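You operate a simulated robot arm through the tools that you are given. There is no shell and no other tool.

The job below is to be done with a simulated robot arm. You get a single attempt, and the scene is never put back.

Task
Test the black-foot cup with the grey block.
Fine: in the low unit: cup on the white seat, cover shut, block in the round holder, push start once and wait for the result; touch no other control.

The check looks at the end state, three seconds after you hand in, the way a careful person would. Anything else that was tipped, shoved, dropped, spilled or broken makes it a failure. A push-on lid holds only when it is set on centred and level and pressed home; a screw cap is set on level and turned clockwise until tight.

Robot
A 7-joint arm with a two-finger parallel gripper, fixed in place. Base frame: the origin is on the floor under the middle of its stand, x ahead of it, y to its left, z up. Units: mm, degrees, N and s.
With the tool pointing down near the work surface it reaches from about 340 to 780 mm from the base axis. Its first joint turns from -166.0 to 166.0 degrees. Payload 3.91 kg.
The TCP is the grasp point between the finger pads, 30 mm short of the fingertips. In the tool frame z runs along the fingers and y along their closing line. The gripper opens to 110 mm. The fingers are 20 mm wide and 10 mm thick; the gripper's body (48 by 112 mm) begins 55 mm behind the TCP.
Orientation is that of the tool frame in the base frame, as a unit quaternion [w, x, y, z]. With the fingers straight down and closing along the base's y, the tool's x points along the base's -x, its y along +y and its z along -z.

Tools
- The arm moves only by the tool drive_tool. Its argument "deltas" is a list of rows, each a list of 7 numbers: the shift along the base's x, y, z in units of 500 mm (1.0 is 500 mm), then the turn, a rotation vector about the base's x, y, z in units of 120 degrees (1.0 is 120 degrees), then the gripper command, from -1 (shut) to 1 (fully open), values between in proportion. In form: [[x, y, z, ax, ay, az, fingers], ...]. A call has 1 to 20 rows; each row is the pose to reach, as a shift and turn from the pose commanded when the call began. A call with a number of a shift or a turn outside -1 to 1 is refused whole. Each row takes 0.2 s and may step no farther than 50 mm and 8.6 degrees from the row before; otherwise, or with a gripper value out of range, the whole call is refused. Where a pose cannot be reached the arm comes as near as it can. A force on the tool above 90 N (or 10 N above the force at the start of the call, whichever is more), or a blocked arm, ends the call early, and 0.2 s more pass. Each finger travels about 153 mm/s and halts on what it meets, pressing with about 33 N; the grip force reading is that of the motor and also rises with nothing between the fingers. The clock runs only during rows and for 0.2 s after the last one: add rows that repeat a pose to give the fingers time. It gives the time, the measured TCP pose, the force on the tool (base axes), the opening and the grip force at its end, in the units of the frame above (readings bear some noise), with the torque about the TCP (base axes, N m) and any sound that the robot's microphone picked up.
- Cameras (640 x 400 px; columns grow to the right, rows downward): "scene" is fixed at [218.3, -502.4, 1772.4]; the picture's right is [0.67, 0.74, 0.00], its down [0.70, -0.63, -0.33] and it looks along [-0.25, 0.23, -0.94] (base axes); focal length 234 px, centre (320, 200). "wrist" rides on the gripper at [77, 7, -114] in the tool frame; the picture's right is [-0.09, 1.00, 0.00], its down [-0.80, -0.07, -0.59] and it looks along [-0.59, -0.05, 0.80] (tool axes); focal length 270 px, centre (320, 200). There is no depth. A picture from a camera that has moved, and an enlarged one, comes with that camera's place and axes in the base frame and with its lens.
- snapshot(camera): a new picture of that camera. It takes no simulated time.
- raise_lower(by): slides the trunk up (or, below 0, down) by that many mm; the arm rides with it, the base frame stays. It gives what a move gives, with no picture.
- inspect(camera, box): a new picture of the part [left, top, right, bottom] of that camera's present view, enlarged. It takes no simulated time.
- job_done(): hands the job in; it is judged then, once.

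Places have to be worked out from the pictures, the camera data and where the tool is seen. Open the gripper and draw the arm clear of the work before you hand the job in, unless the task says otherwise.

The tools are called after "Emit:" by a JSON object that holds its "fn" and its "kwargs". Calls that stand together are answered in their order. drive_tool: Moves the arm, as the interface text tells. Its arguments: {"type":"object","properties":{"deltas":{"type":"array","items":{"type":"array","items":{"type":"number"}}}},"required":["deltas"]} The other tools are called the same way: raise_lower (by) moves the trunk up or down; snapshot (camera) takes a picture; inspect (camera, box) takes an enlarged picture of a part of a camera's view; job_done () hands the job in.

At the start:

```text
time: 0.0
tool_pos: [75.8, -328.1, 1392.5]
tool_rot: [0.0, -0.001, 1.0, -0.001]
wrist_force: [-0.5, 0.3, -0.7]
torque: [-0.01, -0.03, 0.02]
gripper_width: 110.0
gripper_force: 0.0
trunk travel left (down, up): [-575.0, 35.0]
```

scene: 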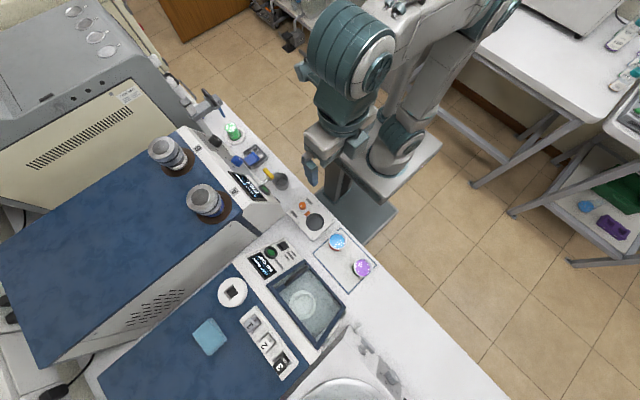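
wrist: 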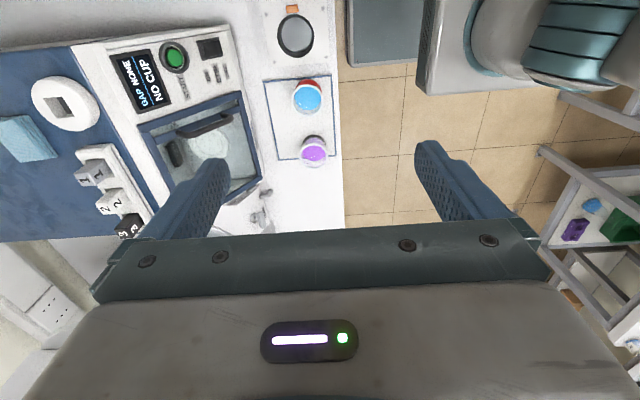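

I'll start by looking closer at the unit, cups and blocks.

Emit:
{"fn": "inspect", "kwargs": {"camera": "scene", "box": [180, 220, 400, 400]}}

Emit:
{"fn": "inspect", "kwargs": {"camera": "scene", "box": [140, 80, 360, 260]}}

Emit:
{"fn": "inspect", "kwargs": {"camera": "wrist", "box": [0, 0, 350, 250]}}

```text
2.22 times, centred on (290, 310) of scene
camera zoom: at [218.3, -502.4, 1772.4], right [0.67, 0.74, 0.0], down [0.7, -0.63, -0.33], along [-0.25, 0.23, -0.94], focal length 520 px, centre (387, -44)
```

zoom: 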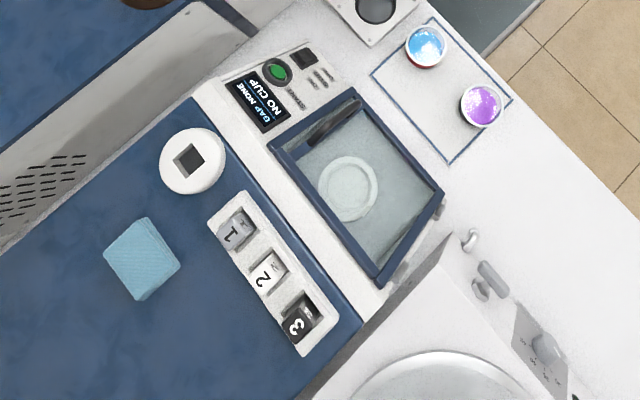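

```text
2.22 times, centred on (250, 170) of scene
camera zoom: at [218.3, -502.4, 1772.4], right [0.67, 0.74, 0.0], down [0.7, -0.63, -0.33], along [-0.25, 0.23, -0.94], focal length 520 px, centre (476, 267)
```

zoom: 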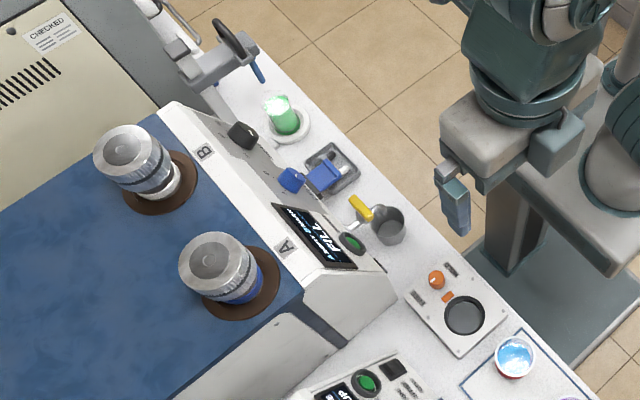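

```text
1.60 times, centred on (175, 125) of wrist
camera zoom: at [0.4, -321.3, 1507.1], right [0.09, 1.0, 0.0], down [0.8, -0.07, 0.59], along [0.59, -0.05, -0.8], focal length 432 px, centre (552, 320)
```

zoom: 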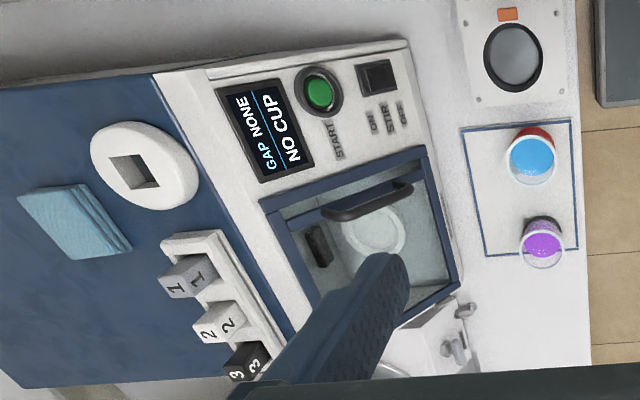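

The wrist view and the scene view together put the purple cup near (277,-358,935), block 1 (grey) near (176,-677,1160) and the holder near (83,-676,1147). I'll turn the tool so the camera looks toward -y, over the unit, for a better view.

Emit:
{"fn": "drive_tool", "kwargs": {"deltas": [[0.0125, 0, 0, 0, 0, -0.0625, 1], [0.025, 0, 0, 0, 0, -0.125, 1], [0.0375, 0, 0, 0, 0, -0.1875, 1], [0.05, 0, 0, 0, 0, -0.25, 1], [0.0625, 0, 0, 0, 0, -0.3125, 1], [0.075, 0, 0, 0, 0, -0.375, 1], [0.0875, 0, 0, 0, 0, -0.4375, 1], [0.1, 0, 0, 0, 0, -0.5, 1], [0.1125, 0, 0, 0, 0, -0.5625, 1], [0.125, 0, 0, 0, 0, -0.625, 1], [0.1375, 0, 0, 0, 0, -0.6875, 1], [0.15, 0, 0, 0, 0, -0.75, 1]]}}

Emit:
{"fn": "snapshot", "kwargs": {"camera": "wrist"}}

Emit:
{"fn": "snapshot", "kwargs": {"camera": "scene"}}

```text
time: 2.6
tool_pos: [153.3, -327.6, 1392.9]
tool_rot: [0.001, 0.708, 0.706, 0.0]
wrist_force: [-0.2, 0.2, -0.5]
torque: [0.01, 0.0, 0.0]
gripper_width: 110.0
gripper_force: 0.1
trunk travel left (down, up): [-575.0, 35.0]
```

```text
taken
camera wrist: at [159.6, -252.0, 1507.4], right [1.0, -0.09, 0.0], down [-0.07, -0.8, 0.59], along [-0.05, -0.59, -0.8], focal length 270 px, centre (320, 200)
```

wrist: 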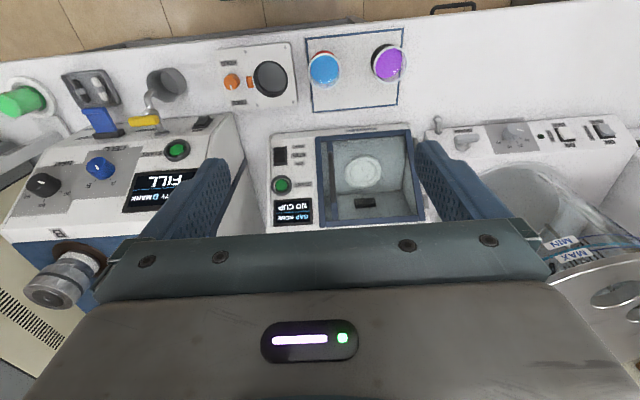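

```text
taken
```

scene: 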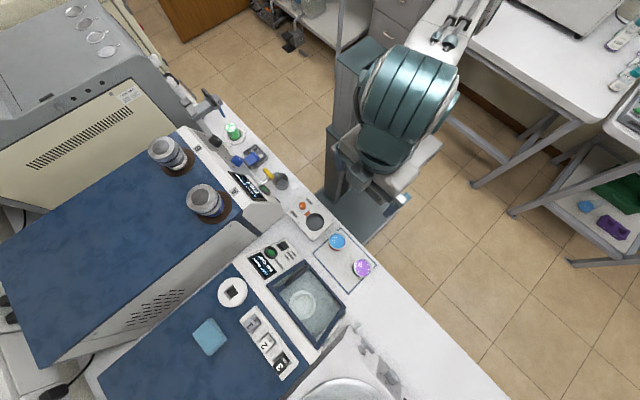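

The view now covers the cups, panel and chamber. I'll enlarge it to identify the feet, handle and controls.

Emit:
{"fn": "inspect", "kwargs": {"camera": "wrist", "box": [240, 110, 450, 240]}}

Emit:
{"fn": "inspect", "kwargs": {"camera": "wrist", "box": [210, 10, 450, 150]}}

Emit:
{"fn": "inspect", "kwargs": {"camera": "scene", "box": [240, 225, 390, 355]}}

```text
3.05 times, centred on (345, 175) of wrist
camera zoom: at [159.6, -252.0, 1507.4], right [1.0, -0.09, 0.0], down [-0.07, -0.8, 0.59], along [-0.05, -0.59, -0.8], focal length 824 px, centre (244, 276)
```

zoom: 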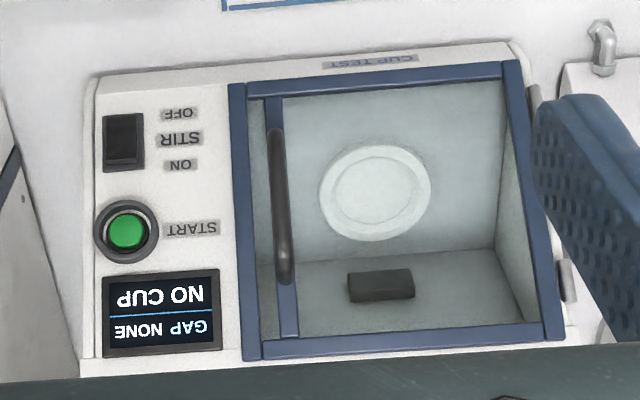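

```text
2.67 times, centred on (330, 80) of wrist
camera zoom: at [159.6, -252.0, 1507.4], right [1.0, -0.09, 0.0], down [-0.07, -0.8, 0.59], along [-0.05, -0.59, -0.8], focal length 721 px, centre (293, 520)
```

zoom: 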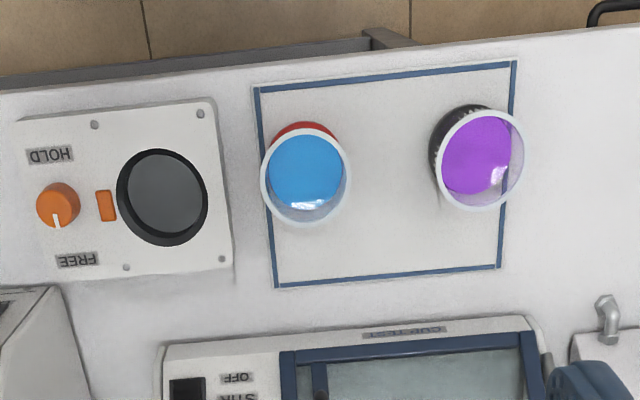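

```text
3.08 times, centred on (315, 290) of scene
camera zoom: at [218.3, -502.4, 1772.4], right [0.67, 0.74, 0.0], down [0.7, -0.63, -0.33], along [-0.25, 0.23, -0.94], focal length 720 px, centre (335, -77)
```

zoom: 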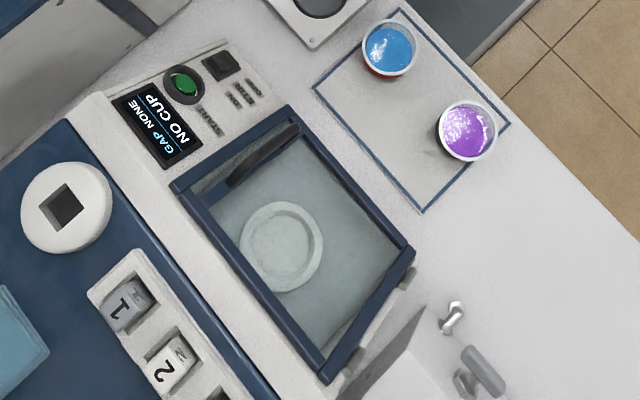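

The purple cup has the black foot. The unit's front face slopes about 50°, and its cover is hinged on the +x side with a handle on the -x side. I'll tilt the tool 40° to view the sloped face head-on.

Emit:
{"fn": "drive_tool", "kwargs": {"deltas": [[0.022, 0, -0.038, -0.0556, 0, 0, 1], [0.044, 0, -0.076, -0.111, 0, 0, 1], [0.066, 0, -0.114, -0.1667, 0, 0, 1], [0.088, 0, -0.152, -0.2222, 0, 0, 1], [0.11, 0, -0.19, -0.2778, 0, 0, 1], [0.134, 0, -0.23, -0.3333, 0, 0, 1]]}}

Emit:
{"fn": "snapshot", "kwargs": {"camera": "wrist"}}

Emit:
{"fn": "snapshot", "kwargs": {"camera": "scene"}}

```text
time: 4.0
tool_pos: [217.0, -328.1, 1279.4]
tool_rot: [0.243, 0.664, 0.664, -0.243]
wrist_force: [-1.1, 0.1, -0.2]
torque: [-0.01, -0.02, -0.01]
gripper_width: 110.0
gripper_force: 0.1
trunk travel left (down, up): [-575.0, 35.0]
```

```text
taken
camera wrist: at [223.8, -195.4, 1317.2], right [1.0, -0.07, 0.06], down [-0.07, -0.23, 0.97], along [-0.05, -0.97, -0.23], focal length 270 px, centre (320, 200)
```

wrist: 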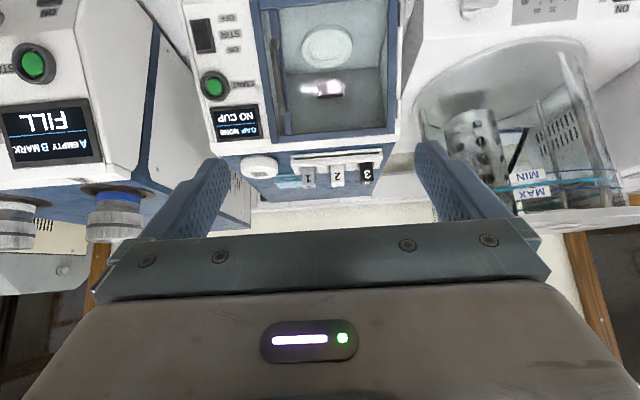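

```text
taken
```

scene: 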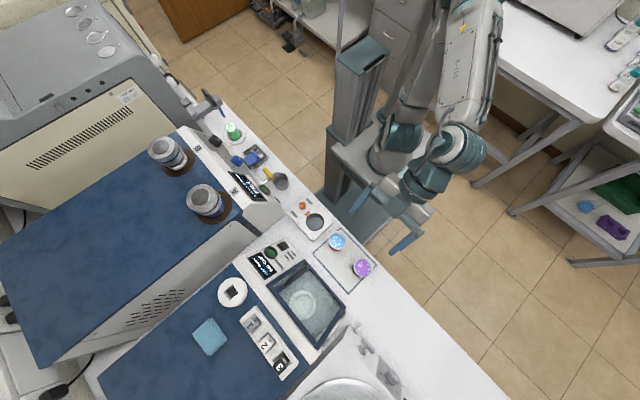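

The tilted view works; now I'll enlarge the face and holder areas for measurement.

Emit:
{"fn": "inspect", "kwargs": {"camera": "wrist", "box": [180, 0, 420, 150]}}

Emit:
{"fn": "inspect", "kwargs": {"camera": "wrist", "box": [220, 130, 400, 230]}}

```text
2.67 times, centred on (300, 75) of wrist
camera zoom: at [223.8, -195.4, 1317.2], right [1.0, -0.07, 0.06], down [-0.07, -0.23, 0.97], along [-0.05, -0.97, -0.23], focal length 721 px, centre (373, 533)
```

zoom: 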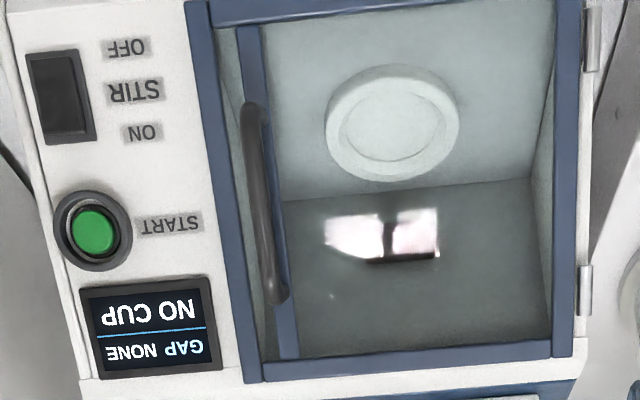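

```text
3.56 times, centred on (310, 180) of wrist
camera zoom: at [223.8, -195.4, 1317.2], right [1.0, -0.07, 0.06], down [-0.07, -0.23, 0.97], along [-0.05, -0.97, -0.23], focal length 961 px, centre (356, 271)
```

zoom: 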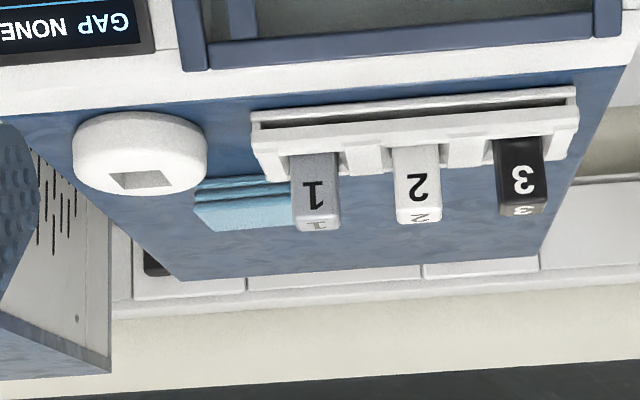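

The face spans roughly x 130–323, from (y -486, z 962) up to (y -609, z 1116), with the handle near (159,-536,1050). I'll align the tool perpendicular to the face and stop about 110 mm short of the handle for a close look.

Emit:
{"fn": "drive_tool", "kwargs": {"deltas": [[-0.0193, -0.0407, -0.0537, -0.016, 0, 0, 1], [-0.0387, -0.0813, -0.1073, -0.032, 0, 0, 1], [-0.058, -0.122, -0.161, -0.048, 0, 0, 1], [-0.0773, -0.1627, -0.2147, -0.064, 0, 0, 1], [-0.0967, -0.2033, -0.2683, -0.08, 0, 0, 1], [-0.116, -0.244, -0.322, -0.0958, 0, 0, 1]]}}

Emit:
{"fn": "snapshot", "kwargs": {"camera": "wrist"}}

Emit:
{"fn": "snapshot", "kwargs": {"camera": "scene"}}

```text
time: 5.4
tool_pos: [158.4, -448.4, 1112.7]
tool_rot: [0.307, 0.637, 0.637, -0.307]
wrist_force: [0.1, -0.3, 0.0]
torque: [0.03, 0.0, 0.02]
gripper_width: 110.0
gripper_force: 0.2
trunk travel left (down, up): [-575.0, 35.0]
```

```text
taken
camera wrist: at [164.9, -310.1, 1125.1], right [1.0, -0.05, 0.07], down [-0.07, -0.04, 1.0], along [-0.05, -1.0, -0.04], focal length 270 px, centre (320, 200)
```

wrist: 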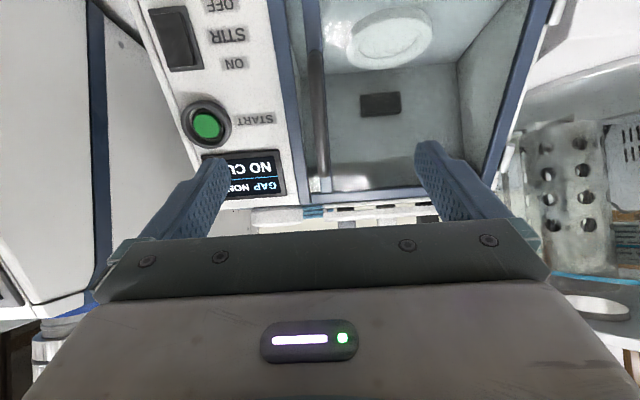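

```text
taken
```

scene: 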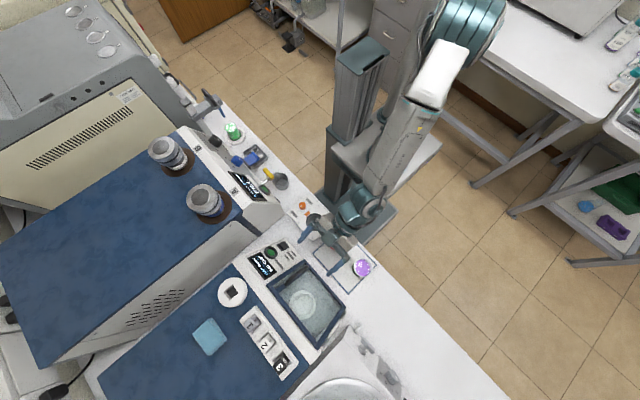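

The arm reaches this pose well. I'll enlarge the handle region.

Emit:
{"fn": "inspect", "kwargs": {"camera": "wrist", "box": [240, 0, 440, 220]}}

Emit:
{"fn": "inspect", "kwargs": {"camera": "scene", "box": [260, 240, 360, 340]}}

```text
1.82 times, centred on (340, 110) of wrist
camera zoom: at [164.9, -310.1, 1125.1], right [1.0, -0.05, 0.07], down [-0.07, -0.04, 1.0], along [-0.05, -1.0, -0.04], focal length 491 px, centre (284, 364)
```

zoom: 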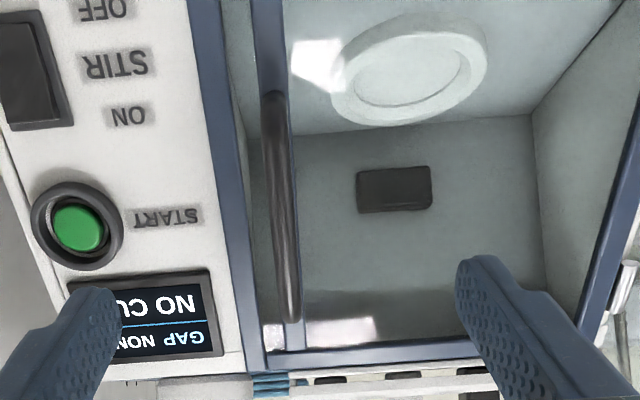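

```text
4.00 times, centred on (310, 290) of scene
camera zoom: at [218.3, -502.4, 1772.4], right [0.67, 0.74, 0.0], down [0.7, -0.63, -0.33], along [-0.25, 0.23, -0.94], focal length 937 px, centre (360, -160)
```

zoom: 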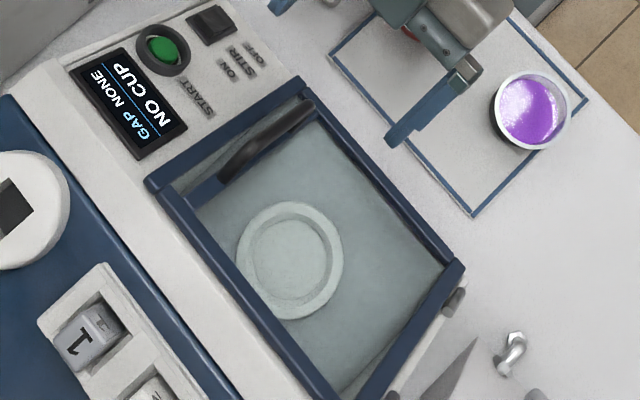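

The handle's centreline runs from about (159,-501,1010) to (158,-566,1092), some 18 mm off the face. Before swinging the cover open I'll check the clearance on the right side, near the hinge and the neighbouring vessel.

Emit:
{"fn": "inspect", "kwargs": {"camera": "wrist", "box": [440, 0, 640, 340]}}

Emit:
{"fn": "inspect", "kwargs": {"camera": "scene", "box": [270, 290, 430, 400]}}

```text
1.18 times, centred on (540, 170) of wrist
camera zoom: at [164.9, -310.1, 1125.1], right [1.0, -0.05, 0.07], down [-0.07, -0.04, 1.0], along [-0.05, -1.0, -0.04], focal length 318 px, centre (61, 235)
```

zoom: 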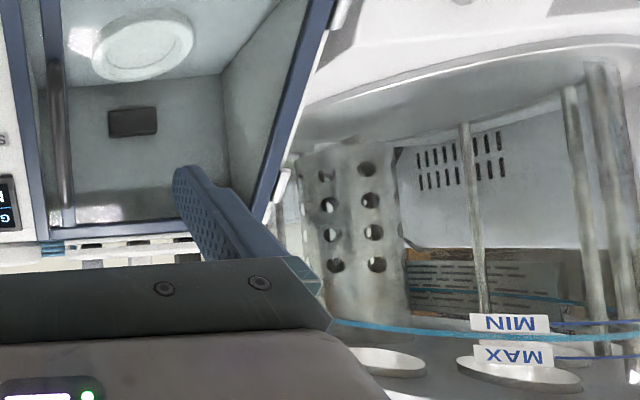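

```text
3.64 times, centred on (350, 345) of scene
camera zoom: at [218.3, -502.4, 1772.4], right [0.67, 0.74, 0.0], down [0.7, -0.63, -0.33], along [-0.25, 0.23, -0.94], focal length 852 px, centre (211, -327)
```

zoom: 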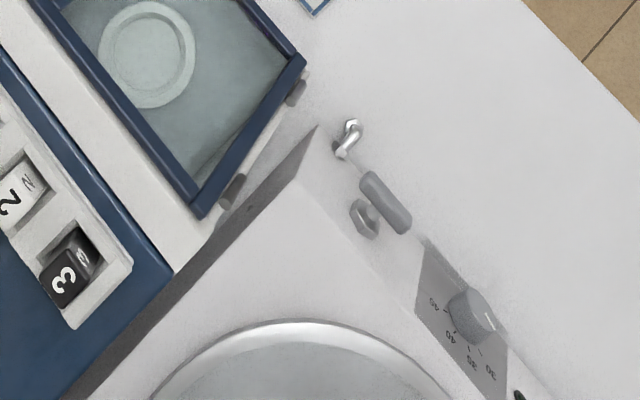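

There's room to swing the cover to about 100°; the water-bath jar stays clear of it. I'll narrow the gripper to about 42 mm while holding still, which also gives me a second position reading.

Emit:
{"fn": "drive_tool", "kwargs": {"deltas": [[0, 0, 0, 0, 0, 0, -0.24], [0, 0, 0, 0, 0, 0, -0.24], [0, 0, 0, 0, 0, 0, -0.24]]}}

Emit:
{"fn": "snapshot", "kwargs": {"camera": "wrist"}}

```text
time: 6.2
tool_pos: [158.4, -446.0, 1114.4]
tool_rot: [0.307, 0.637, 0.636, -0.307]
wrist_force: [-0.1, -0.5, 0.0]
torque: [0.0, -0.03, -0.03]
gripper_width: 41.9
gripper_force: 0.1
trunk travel left (down, up): [-575.0, 35.0]
```

```text
taken
camera wrist: at [165.0, -309.4, 1125.9], right [1.0, -0.05, 0.07], down [-0.07, -0.03, 1.0], along [-0.05, -1.0, -0.04], focal length 270 px, centre (320, 200)
```

wrist: 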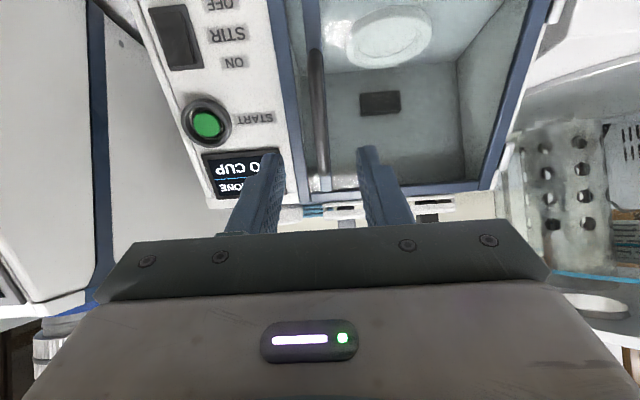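

The reading noise is about ±2 mm. I'm advancing about 60 mm toward the handle along the face normal and then checking alignment.

Emit:
{"fn": "drive_tool", "kwargs": {"deltas": [[0, -0.024, -0.0183, 0, 0, 0, -0.24], [0, -0.048, -0.0365, 0, 0, 0, -0.24], [0, -0.072, -0.0548, 0, 0, 0, -0.24], [0, -0.096, -0.073, 0, 0, 0, -0.24]]}}

Emit:
{"fn": "snapshot", "kwargs": {"camera": "wrist"}}

Emit:
{"fn": "inspect", "kwargs": {"camera": "scene", "box": [240, 220, 360, 330]}}

```text
time: 7.2
tool_pos: [159.8, -498.2, 1077.5]
tool_rot: [0.308, 0.637, 0.637, -0.307]
wrist_force: [-0.7, -1.0, -0.1]
torque: [-0.01, 0.05, -0.01]
gripper_width: 41.9
gripper_force: 0.0
trunk travel left (down, up): [-575.0, 35.0]
```

```text
taken
camera wrist: at [167.0, -361.3, 1089.5], right [1.0, -0.05, 0.07], down [-0.07, -0.03, 1.0], along [-0.05, -1.0, -0.04], focal length 270 px, centre (320, 200)
```

wrist: 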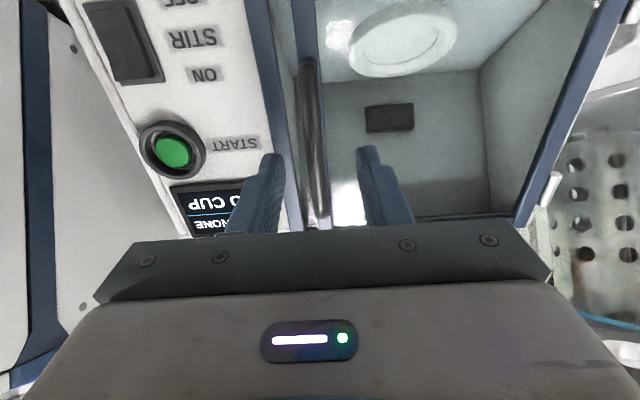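

```text
3.64 times, centred on (300, 275) of scene
camera zoom: at [218.3, -502.4, 1772.4], right [0.67, 0.74, 0.0], down [0.7, -0.63, -0.33], along [-0.25, 0.23, -0.94], focal length 852 px, centre (393, -73)
```

zoom: 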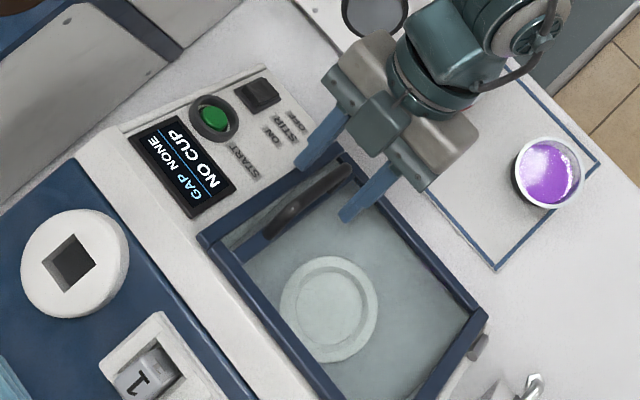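

Fingers straddle the handle evenly, with the TCP about 63 mm off the face at mid-handle. I'll advance another 26 mm, keeping the tips a few mm off the face, and watch the force.

Emit:
{"fn": "drive_tool", "kwargs": {"deltas": [[0, -0.0102, -0.0081, 0, 0, 0, -0.24], [0, -0.0204, -0.0162, 0, 0, 0, -0.24], [0, -0.0306, -0.0243, 0, 0, 0, -0.24], [0, -0.0407, -0.0324, 0, 0, 0, -0.24]]}}

Emit:
{"fn": "snapshot", "kwargs": {"camera": "wrist"}}

Emit:
{"fn": "inspect", "kwargs": {"camera": "scene", "box": [260, 235, 350, 325]}}

```text
time: 8.2
tool_pos: [161.1, -518.7, 1062.1]
tool_rot: [0.307, 0.637, 0.637, -0.307]
wrist_force: [0.7, -0.1, -0.3]
torque: [0.0, 0.0, -0.02]
gripper_width: 41.7
gripper_force: 0.0
trunk travel left (down, up): [-575.0, 35.0]
```

```text
taken
camera wrist: at [167.8, -381.9, 1074.2], right [1.0, -0.05, 0.07], down [-0.07, -0.03, 1.0], along [-0.05, -1.0, -0.04], focal length 270 px, centre (320, 200)
```

wrist: 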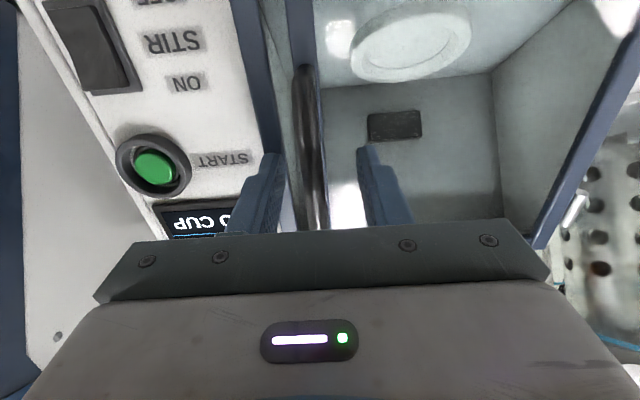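

```text
4.44 times, centred on (305, 280) of scene
camera zoom: at [218.3, -502.4, 1772.4], right [0.67, 0.74, 0.0], down [0.7, -0.63, -0.33], along [-0.25, 0.23, -0.94], focal length 1041 px, centre (387, -156)
```

zoom: 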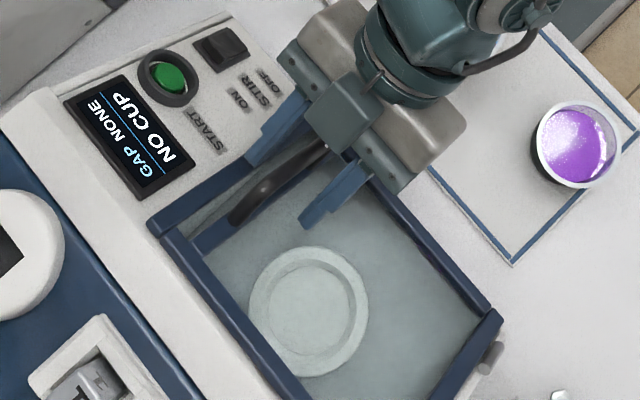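

The handle sits about 4 mm toward -x of the finger centre. I'll shift by that much and close on it.

Emit:
{"fn": "drive_tool", "kwargs": {"deltas": [[-0.0075, 0, 0, 0, 0, 0, -0.24], [-0.0075, 0, 0, 0, 0, 0, -0.6], [-0.0075, 0, 0, 0, 0, 0, -1], [-0.0075, 0, 0, 0, 0, 0, -1], [-0.0075, 0, 0, 0, 0, 0, -1]]}}

Emit:
{"fn": "snapshot", "kwargs": {"camera": "wrist"}}

Emit:
{"fn": "inspect", "kwargs": {"camera": "scene", "box": [260, 235, 350, 325]}}

```text
time: 9.4
tool_pos: [158.4, -519.6, 1063.5]
tool_rot: [0.307, 0.637, 0.637, -0.308]
wrist_force: [0.7, 0.4, -0.6]
torque: [-0.11, 0.06, 0.02]
gripper_width: 10.4
gripper_force: 45.2
trunk travel left (down, up): [-575.0, 35.0]
```

```text
taken
camera wrist: at [164.6, -381.6, 1074.8], right [1.0, -0.05, 0.07], down [-0.07, -0.03, 1.0], along [-0.05, -1.0, -0.04], focal length 270 px, centre (320, 200)
```

wrist: 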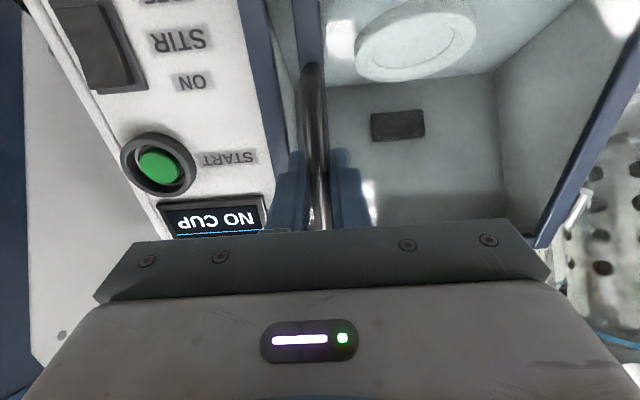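

```text
4.44 times, centred on (305, 280) of scene
camera zoom: at [218.3, -502.4, 1772.4], right [0.67, 0.74, 0.0], down [0.7, -0.63, -0.33], along [-0.25, 0.23, -0.94], focal length 1041 px, centre (387, -156)
```

zoom: 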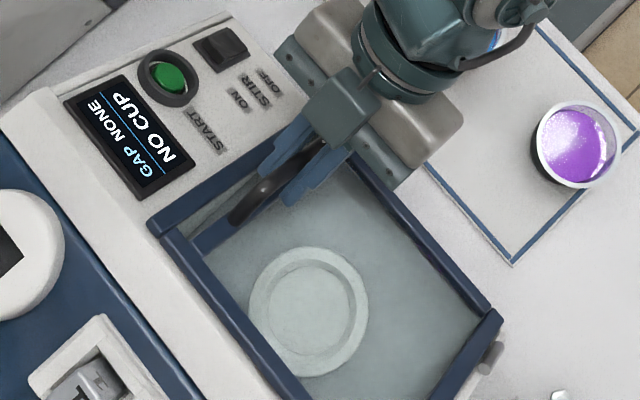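

Grip closed at 10.4 mm on the handle with a firm force. I'll now pull the cover open along an arc about the +x hinge (axis near x=334), through the first 20° with the tool turning along.

Emit:
{"fn": "drive_tool", "kwargs": {"deltas": [[0.0015, 0.0095, 0.0076, 0, 0.0104, -0.013, -1], [0.0059, 0.019, 0.0151, 0, 0.0207, -0.0261, -1], [0.0134, 0.0376, 0.0299, 0, 0.0415, -0.0521, -1], [0.0226, 0.0558, 0.0444, 0, 0.0622, -0.0782, -1], [0.0334, 0.0735, 0.0584, 0, 0.0829, -0.1043, -1], [0.0458, 0.0905, 0.072, 0, 0.1037, -0.1303, -1]]}}

Emit:
{"fn": "snapshot", "kwargs": {"camera": "wrist"}}

Emit:
{"fn": "inspect", "kwargs": {"camera": "scene", "box": [240, 215, 370, 345]}}

```text
time: 10.8
tool_pos: [182.0, -470.3, 1098.3]
tool_rot: [0.19, 0.681, 0.575, -0.412]
wrist_force: [4.1, 8.8, -16.4]
torque: [-0.27, -0.37, -0.3]
gripper_width: 10.3
gripper_force: 44.7
trunk travel left (down, up): [-575.0, 35.0]
```

```text
taken
camera wrist: at [227.6, -341.6, 1105.1], right [0.94, -0.32, -0.15], down [0.14, -0.05, 0.99], along [-0.32, -0.95, 0.0], focal length 270 px, centre (320, 200)
```

wrist: 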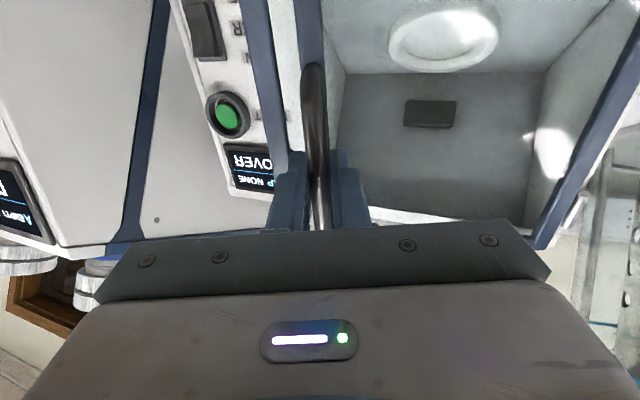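

```text
3.08 times, centred on (305, 280) of scene
camera zoom: at [218.3, -502.4, 1772.4], right [0.67, 0.74, 0.0], down [0.7, -0.63, -0.33], along [-0.25, 0.23, -0.94], focal length 720 px, centre (366, -46)
```

zoom: 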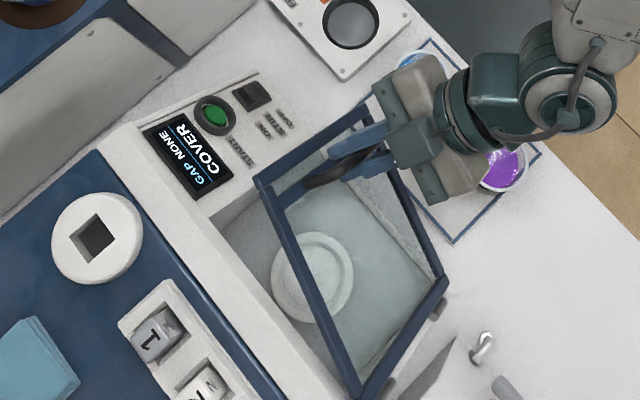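

The whole framed cover swings on the +x hinge and the display now reads COVER. The force shows a small pull along the slope, so the face is nearer 53°; I'll correct for that and continue to 45°.

Emit:
{"fn": "drive_tool", "kwargs": {"deltas": [[0.0175, 0.0228, 0.013, 0, 0.025, -0.0333, -1], [0.0372, 0.0422, 0.0275, 0, 0.05, -0.0667, -1], [0.059, 0.0601, 0.041, 0, 0.075, -0.1, -1], [0.0826, 0.0765, 0.0533, 0, 0.1, -0.1333, -1], [0.1079, 0.0912, 0.0643, 0, 0.125, -0.1667, -1]]}}

Emit:
{"fn": "snapshot", "kwargs": {"camera": "scene"}}

Emit:
{"fn": "snapshot", "kwargs": {"camera": "wrist"}}

```text
time: 12.0
tool_pos: [233.6, -429.5, 1131.1]
tool_rot: [0.041, 0.71, 0.467, -0.526]
wrist_force: [7.0, -7.6, -2.2]
torque: [-0.89, 0.19, 0.29]
gripper_width: 10.3
gripper_force: 45.4
trunk travel left (down, up): [-575.0, 35.0]
```

```text
taken
```

scene: 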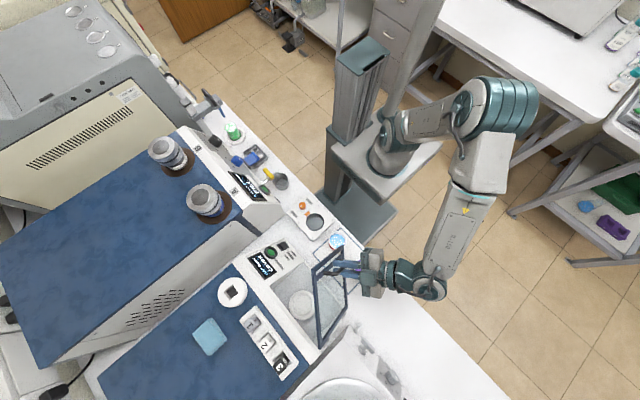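

```text
taken
camera wrist: at [320.8, -322.4, 1119.0], right [0.7, -0.61, -0.36], down [0.36, -0.13, 0.92], along [-0.61, -0.78, 0.13], focal length 270 px, centre (320, 200)
```

wrist: 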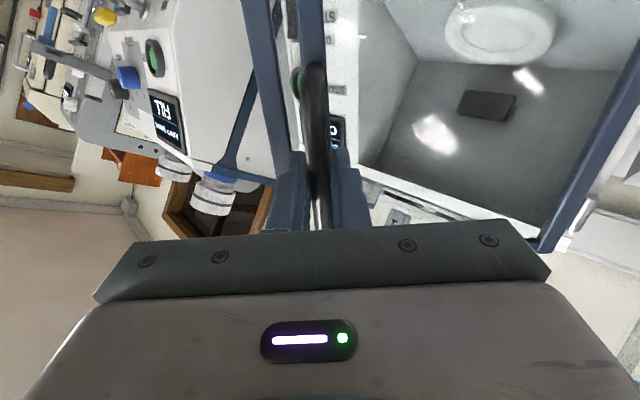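

The cover follows smoothly with low force, now near 45°. Continuing the arc to 75°.

Emit:
{"fn": "drive_tool", "kwargs": {"deltas": [[0.0268, 0.0128, 0.0096, 0, 0.025, -0.0333, -1], [0.0549, 0.0238, 0.0178, 0, 0.05, -0.0667, -1], [0.0841, 0.0327, 0.0245, 0, 0.075, -0.1, -1], [0.1142, 0.0396, 0.0297, 0, 0.1, -0.1333, -1], [0.1449, 0.0443, 0.0332, 0, 0.125, -0.1667, -1], [0.176, 0.0469, 0.0351, 0, 0.15, -0.2, -1]]}}

Emit:
{"fn": "snapshot", "kwargs": {"camera": "scene"}}

Emit:
{"fn": "snapshot", "kwargs": {"camera": "wrist"}}

```text
time: 13.4
tool_pos: [321.5, -404.2, 1149.1]
tool_rot: [-0.141, 0.701, 0.31, -0.626]
wrist_force: [1.2, -6.0, 7.0]
torque: [-0.36, 0.22, 0.26]
gripper_width: 10.4
gripper_force: 45.0
trunk travel left (down, up): [-575.0, 35.0]
```

```text
taken
```

scene: 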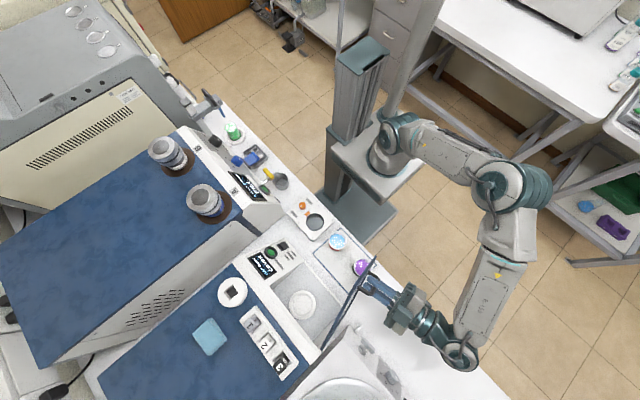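

```text
taken
camera wrist: at [436.1, -340.8, 1105.3], right [0.26, -0.82, -0.51], down [0.54, -0.32, 0.78], along [-0.8, -0.48, 0.36], focal length 270 px, centre (320, 200)
```

wrist: 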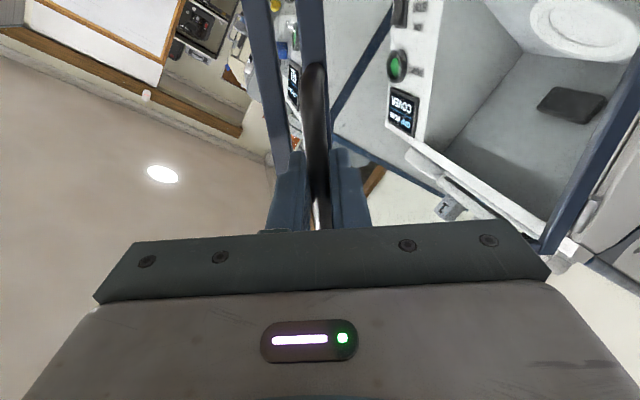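

At 75° forces are still small. I'll continue to 95° so that gravity holds the cover open.

Emit:
{"fn": "drive_tool", "kwargs": {"deltas": [[0.0313, 0.0004, 0.0003, 0, 0.025, -0.0333, -1], [0.0624, -0.0014, -0.001, 0, 0.05, -0.0667, -1], [0.0933, -0.0053, -0.004, 0, 0.075, -0.1, -1], [0.1236, -0.0114, -0.0086, 0, 0.1, -0.1333, -1]]}}

Emit:
{"fn": "snapshot", "kwargs": {"camera": "scene"}}

Emit:
{"fn": "snapshot", "kwargs": {"camera": "wrist"}}

```text
time: 14.4
tool_pos: [379.2, -405.2, 1144.3]
tool_rot: [-0.243, 0.673, 0.211, -0.666]
wrist_force: [2.6, 8.1, 1.6]
torque: [-0.25, 0.87, 0.78]
gripper_width: 10.5
gripper_force: 44.7
out of reach, approached as far as the arm can: row 4
trunk travel left (down, up): [-575.0, 35.0]
```

```text
taken
```

scene: 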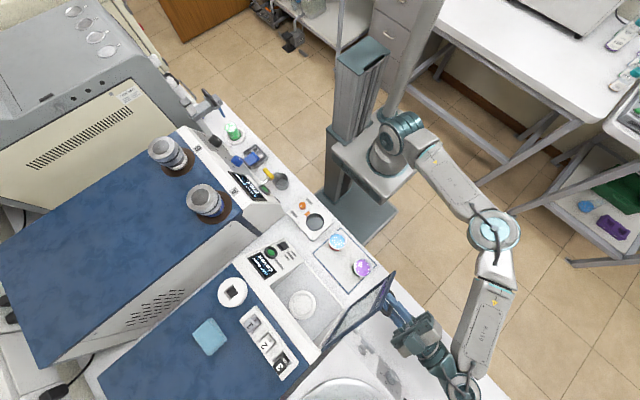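

```text
taken
camera wrist: at [495.6, -369.9, 1079.1], right [-0.04, -0.84, -0.54], down [0.58, -0.46, 0.68], along [-0.82, -0.28, 0.51], focal length 270 px, centre (320, 200)
```

wrist: 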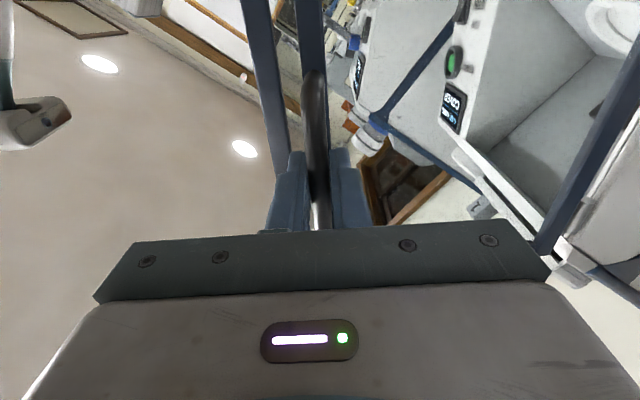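

The arm hit its rotation limit at about 93° of opening. I'll now only translate a little further in +x, letting the handle turn in the pads, and watch the force for a stop.

Emit:
{"fn": "drive_tool", "kwargs": {"deltas": [[0.01, -0.0015, -0.0012, 0, 0, 0, -1], [0.02, -0.0035, -0.0026, 0, 0, 0, -1]]}}

Emit:
{"fn": "inspect", "kwargs": {"camera": "scene", "box": [290, 230, 470, 390]}}

```text
time: 15.0
tool_pos: [379.1, -406.1, 1145.4]
tool_rot: [-0.244, 0.674, 0.209, -0.665]
wrist_force: [1.9, 19.1, -8.3]
torque: [-0.2, 0.78, 0.61]
gripper_width: 10.8
gripper_force: 45.0
out of reach, approached as far as the arm can: row 1, 2
trunk travel left (down, up): [-575.0, 35.0]
```

```text
2.50 times, centred on (380, 310) of scene
camera zoom: at [218.3, -502.4, 1772.4], right [0.67, 0.74, 0.0], down [0.7, -0.63, -0.33], along [-0.25, 0.23, -0.94], focal length 585 px, centre (170, -75)
```

zoom: 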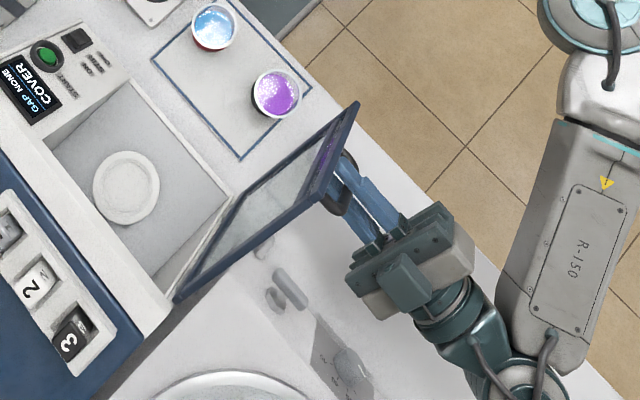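

The arm is at its wrist limit in this orientation. I'll turn the tool back about 8° around the handle axis without commanding any more shift, then see where it settles.

Emit:
{"fn": "drive_tool", "kwargs": {"deltas": [[0, 0, 0, 0, -0.013, 0.0177, -1], [0, 0, 0, 0, -0.026, 0.0353, -1], [0, 0, 0, 0, -0.04, 0.0533, -1]]}}

Emit:
{"fn": "inspect", "kwargs": {"camera": "scene", "box": [290, 230, 470, 390]}}

```text
time: 15.8
tool_pos: [378.0, -404.7, 1145.1]
tool_rot: [-0.212, 0.684, 0.241, -0.655]
wrist_force: [-0.2, 17.9, -7.3]
torque: [-0.17, -0.03, -0.23]
gripper_width: 10.7
gripper_force: 45.4
trunk travel left (down, up): [-575.0, 35.0]
```

```text
2.50 times, centred on (380, 310) of scene
camera zoom: at [218.3, -502.4, 1772.4], right [0.67, 0.74, 0.0], down [0.7, -0.63, -0.33], along [-0.25, 0.23, -0.94], focal length 585 px, centre (170, -75)
```

zoom: 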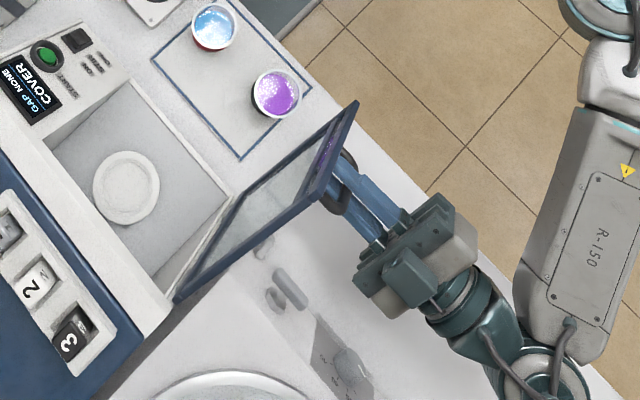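

The tool turned back and the handle slipped in the pads without trouble. Now I push the handle farther in +x in small steps.

Emit:
{"fn": "drive_tool", "kwargs": {"deltas": [[0.012, -0.002, -0.001, 0, 0, 0, -1], [0.024, -0.005, -0.002, 0, 0, 0, -1], [0.036, -0.009, -0.004, 0, 0, 0, -1]]}}

Emit:
{"fn": "inspect", "kwargs": {"camera": "scene", "box": [290, 230, 470, 390]}}

```text
time: 16.6
tool_pos: [396.8, -410.2, 1142.4]
tool_rot: [-0.212, 0.684, 0.241, -0.655]
wrist_force: [3.5, 26.3, -17.2]
torque: [-0.39, 0.11, -0.02]
gripper_width: 10.5
gripper_force: 44.9
trunk travel left (down, up): [-575.0, 35.0]
```

```text
2.50 times, centred on (380, 310) of scene
camera zoom: at [218.3, -502.4, 1772.4], right [0.67, 0.74, 0.0], down [0.7, -0.63, -0.33], along [-0.25, 0.23, -0.94], focal length 585 px, centre (170, -75)
```

zoom: 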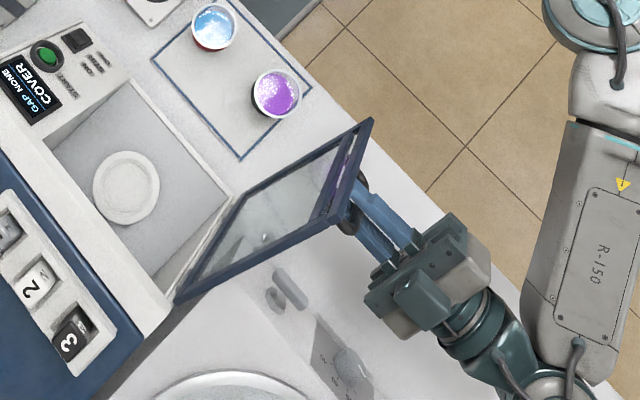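

The cover is at about 100° now. I'll relieve the small axial load along the hinge and then open the fingers slightly to see whether the cover stays.

Emit:
{"fn": "drive_tool", "kwargs": {"deltas": [[0, 0.003, -0.004, 0, 0, 0, -1], [0, 0.003, -0.004, 0, 0, 0, -0.6], [0, 0.003, -0.004, 0, 0, 0, -0.6], [0, 0.003, -0.004, 0, 0, 0, -0.6], [0, 0.003, -0.004, 0, 0, 0, -0.6]]}}

Emit:
{"fn": "inspect", "kwargs": {"camera": "scene", "box": [290, 230, 470, 390]}}

Emit:
{"fn": "snapshot", "kwargs": {"camera": "wrist"}}

```text
time: 17.8
tool_pos: [395.0, -411.0, 1141.9]
tool_rot: [-0.213, 0.684, 0.24, -0.655]
wrist_force: [-0.3, -0.2, -0.6]
torque: [0.0, -0.01, -0.01]
gripper_width: 22.1
gripper_force: 0.1
trunk travel left (down, up): [-575.0, 35.0]
```

```text
2.50 times, centred on (380, 310) of scene
camera zoom: at [218.3, -502.4, 1772.4], right [0.67, 0.74, 0.0], down [0.7, -0.63, -0.33], along [-0.25, 0.23, -0.94], focal length 585 px, centre (170, -75)
```

zoom: 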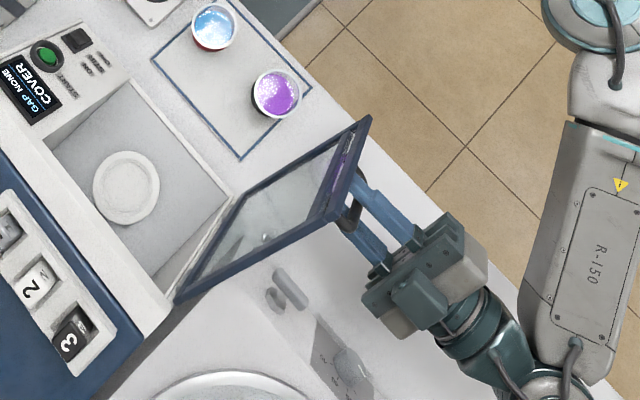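

```text
taken
camera wrist: at [512.6, -367.3, 1082.6], right [0.05, -0.84, -0.53], down [0.57, -0.42, 0.71], along [-0.82, -0.34, 0.46], focal length 270 px, centre (320, 200)
```

wrist: 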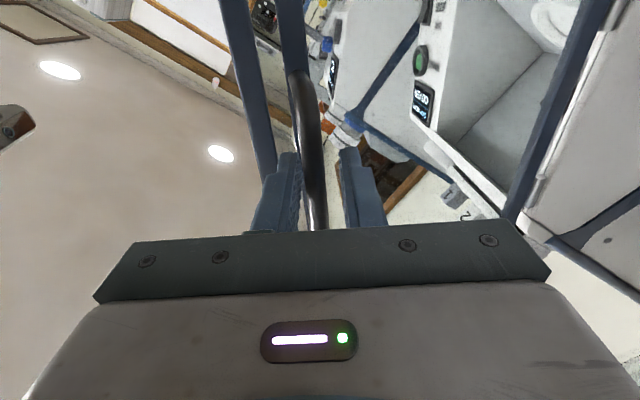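

The cover stays put on its own at about 100°. I'll open the fingers more and back off along the tool axis (+x) by 55 mm to clear the handle.

Emit:
{"fn": "drive_tool", "kwargs": {"deltas": [[0, 0, 0, 0, 0, 0, -0.2], [0, 0, 0, 0, 0, 0, -0.2], [0.03, 0.001, 0.002, 0, 0, 0, -0.2], [0.06, 0.002, 0.003, 0, 0, 0, -0.2], [0.09, 0.003, 0.005, 0, 0, 0, -0.2], [0.11, 0.004, 0.006, 0, 0, 0, -0.2]]}}

Emit:
{"fn": "inspect", "kwargs": {"camera": "scene", "box": [290, 230, 470, 390]}}

Emit:
{"fn": "snapshot", "kwargs": {"camera": "wrist"}}

```text
time: 19.2
tool_pos: [411.2, -409.4, 1141.7]
tool_rot: [-0.212, 0.684, 0.242, -0.655]
wrist_force: [0.0, -0.6, -0.4]
torque: [-0.02, 0.0, 0.01]
gripper_width: 44.1
gripper_force: 0.0
out of reach, approached as far as the arm can: row 4, 5, 6
trunk travel left (down, up): [-575.0, 35.0]
```

```text
2.50 times, centred on (380, 310) of scene
camera zoom: at [218.3, -502.4, 1772.4], right [0.67, 0.74, 0.0], down [0.7, -0.63, -0.33], along [-0.25, 0.23, -0.94], focal length 585 px, centre (170, -75)
```

zoom: 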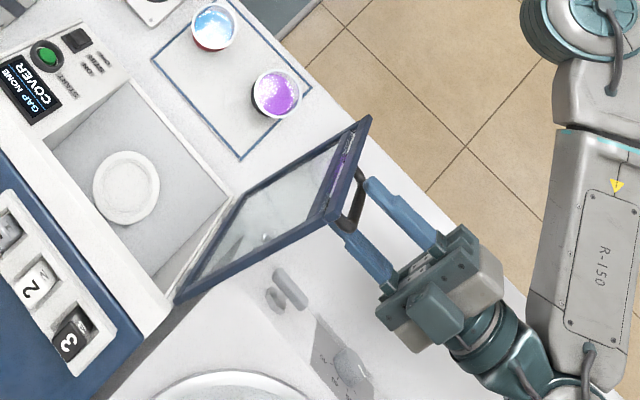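

```text
taken
camera wrist: at [527.8, -365.5, 1083.7], right [0.05, -0.84, -0.53], down [0.57, -0.41, 0.71], along [-0.82, -0.34, 0.46], focal length 270 px, centre (320, 200)
```

wrist: 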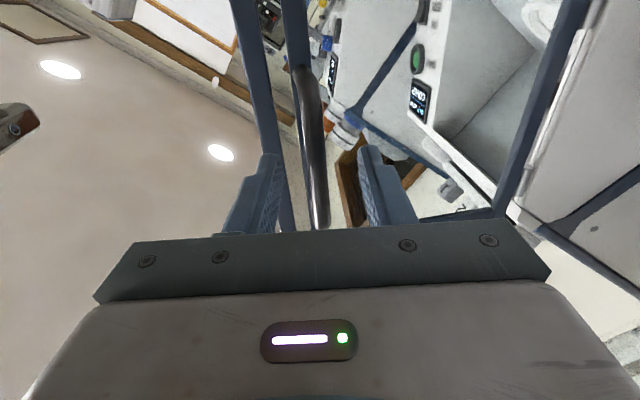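

The arm hit its reach limit after 16 mm, and the tips are about level with the handle. I'll turn the tool back 10° while edging +x to gain clearance.

Emit:
{"fn": "drive_tool", "kwargs": {"deltas": [[0.004, 0, 0, 0, -0.025, 0.0333, -0.2], [0.016, 0, 0, 0, -0.05, 0.0667, -0.2], [0.036, 0, 0, 0, -0.065, 0.0867, -0.2], [0.056, 0, 0, 0, -0.075, 0.1, -0.2]]}}

Emit:
{"fn": "inspect", "kwargs": {"camera": "scene", "box": [290, 230, 470, 390]}}

Emit:
{"fn": "snapshot", "kwargs": {"camera": "wrist"}}

```text
time: 20.2
tool_pos: [438.0, -410.0, 1142.9]
tool_rot: [-0.123, 0.704, 0.328, -0.618]
wrist_force: [-0.3, 0.8, -0.3]
torque: [0.0, -0.05, 0.01]
gripper_width: 44.2
gripper_force: 0.1
trunk travel left (down, up): [-575.0, 35.0]
```

```text
2.50 times, centred on (380, 310) of scene
camera zoom: at [218.3, -502.4, 1772.4], right [0.67, 0.74, 0.0], down [0.7, -0.63, -0.33], along [-0.25, 0.23, -0.94], focal length 585 px, centre (170, -75)
```

zoom: 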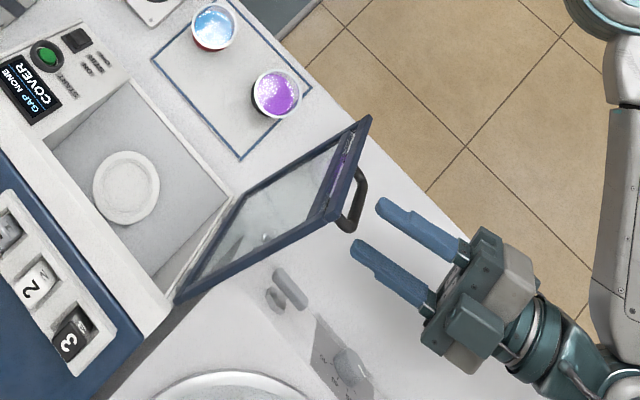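

```text
taken
camera wrist: at [551.1, -340.8, 1101.5], right [0.31, -0.81, -0.51], down [0.53, -0.3, 0.8], along [-0.79, -0.51, 0.33], focal length 270 px, centre (320, 200)
```

wrist: 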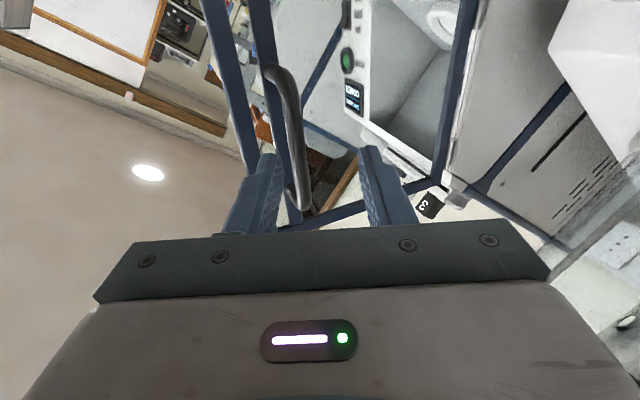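

The gripper is clear of the handle and the cover stays open. I'm swinging the tool out toward the robot (+y, up) and turning it back to its forward tilt.

Emit:
{"fn": "drive_tool", "kwargs": {"deltas": [[0.0, 0.064, 0.023, 0, -0.04, 0.0533, 0.2], [0.0, 0.128, 0.046, 0, -0.08, 0.1067, 0.5], [0.0, 0.192, 0.07, 0, -0.12, 0.16, 1], [-0.01, 0.256, 0.093, 0, -0.16, 0.2133, 1], [-0.03, 0.31, 0.116, 0, -0.2, 0.2667, 1], [-0.08, 0.34, 0.14, 0, -0.24, 0.32, 1], [-0.15, 0.35, 0.15, 0, -0.28, 0.3733, 1], [-0.22, 0.36, 0.16, 0, -0.32, 0.4267, 1], [-0.28, 0.36, 0.16, 0, -0.36, 0.48, 1]]}}

Emit:
{"fn": "snapshot", "kwargs": {"camera": "scene"}}

Emit:
{"fn": "snapshot", "kwargs": {"camera": "wrist"}}

```text
time: 22.2
tool_pos: [295.5, -228.7, 1224.0]
tool_rot: [0.308, 0.633, 0.641, -0.307]
wrist_force: [0.0, -0.1, -0.1]
torque: [0.0, -0.01, -0.01]
gripper_width: 110.0
gripper_force: 0.1
trunk travel left (down, up): [-575.0, 35.0]
```

```text
taken
```

scene: 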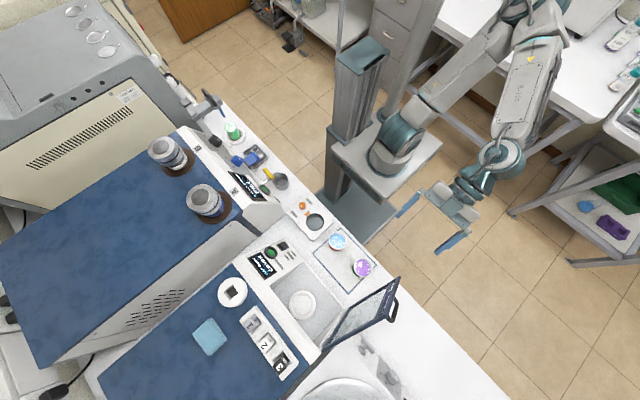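

```text
taken
camera wrist: at [300.6, -92.6, 1235.1], right [1.0, -0.05, 0.06], down [-0.06, -0.03, 1.0], along [-0.04, -1.0, -0.04], focal length 270 px, centre (320, 200)
```

wrist: 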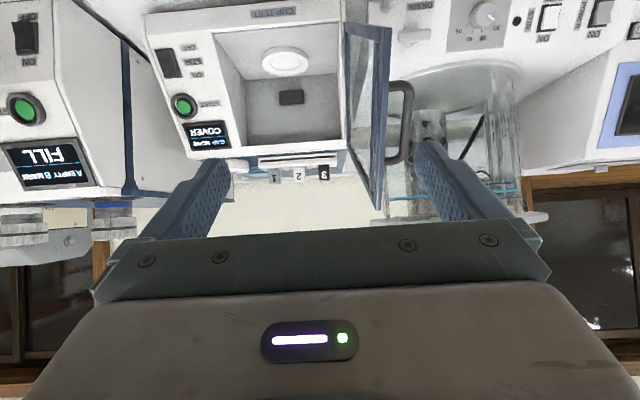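

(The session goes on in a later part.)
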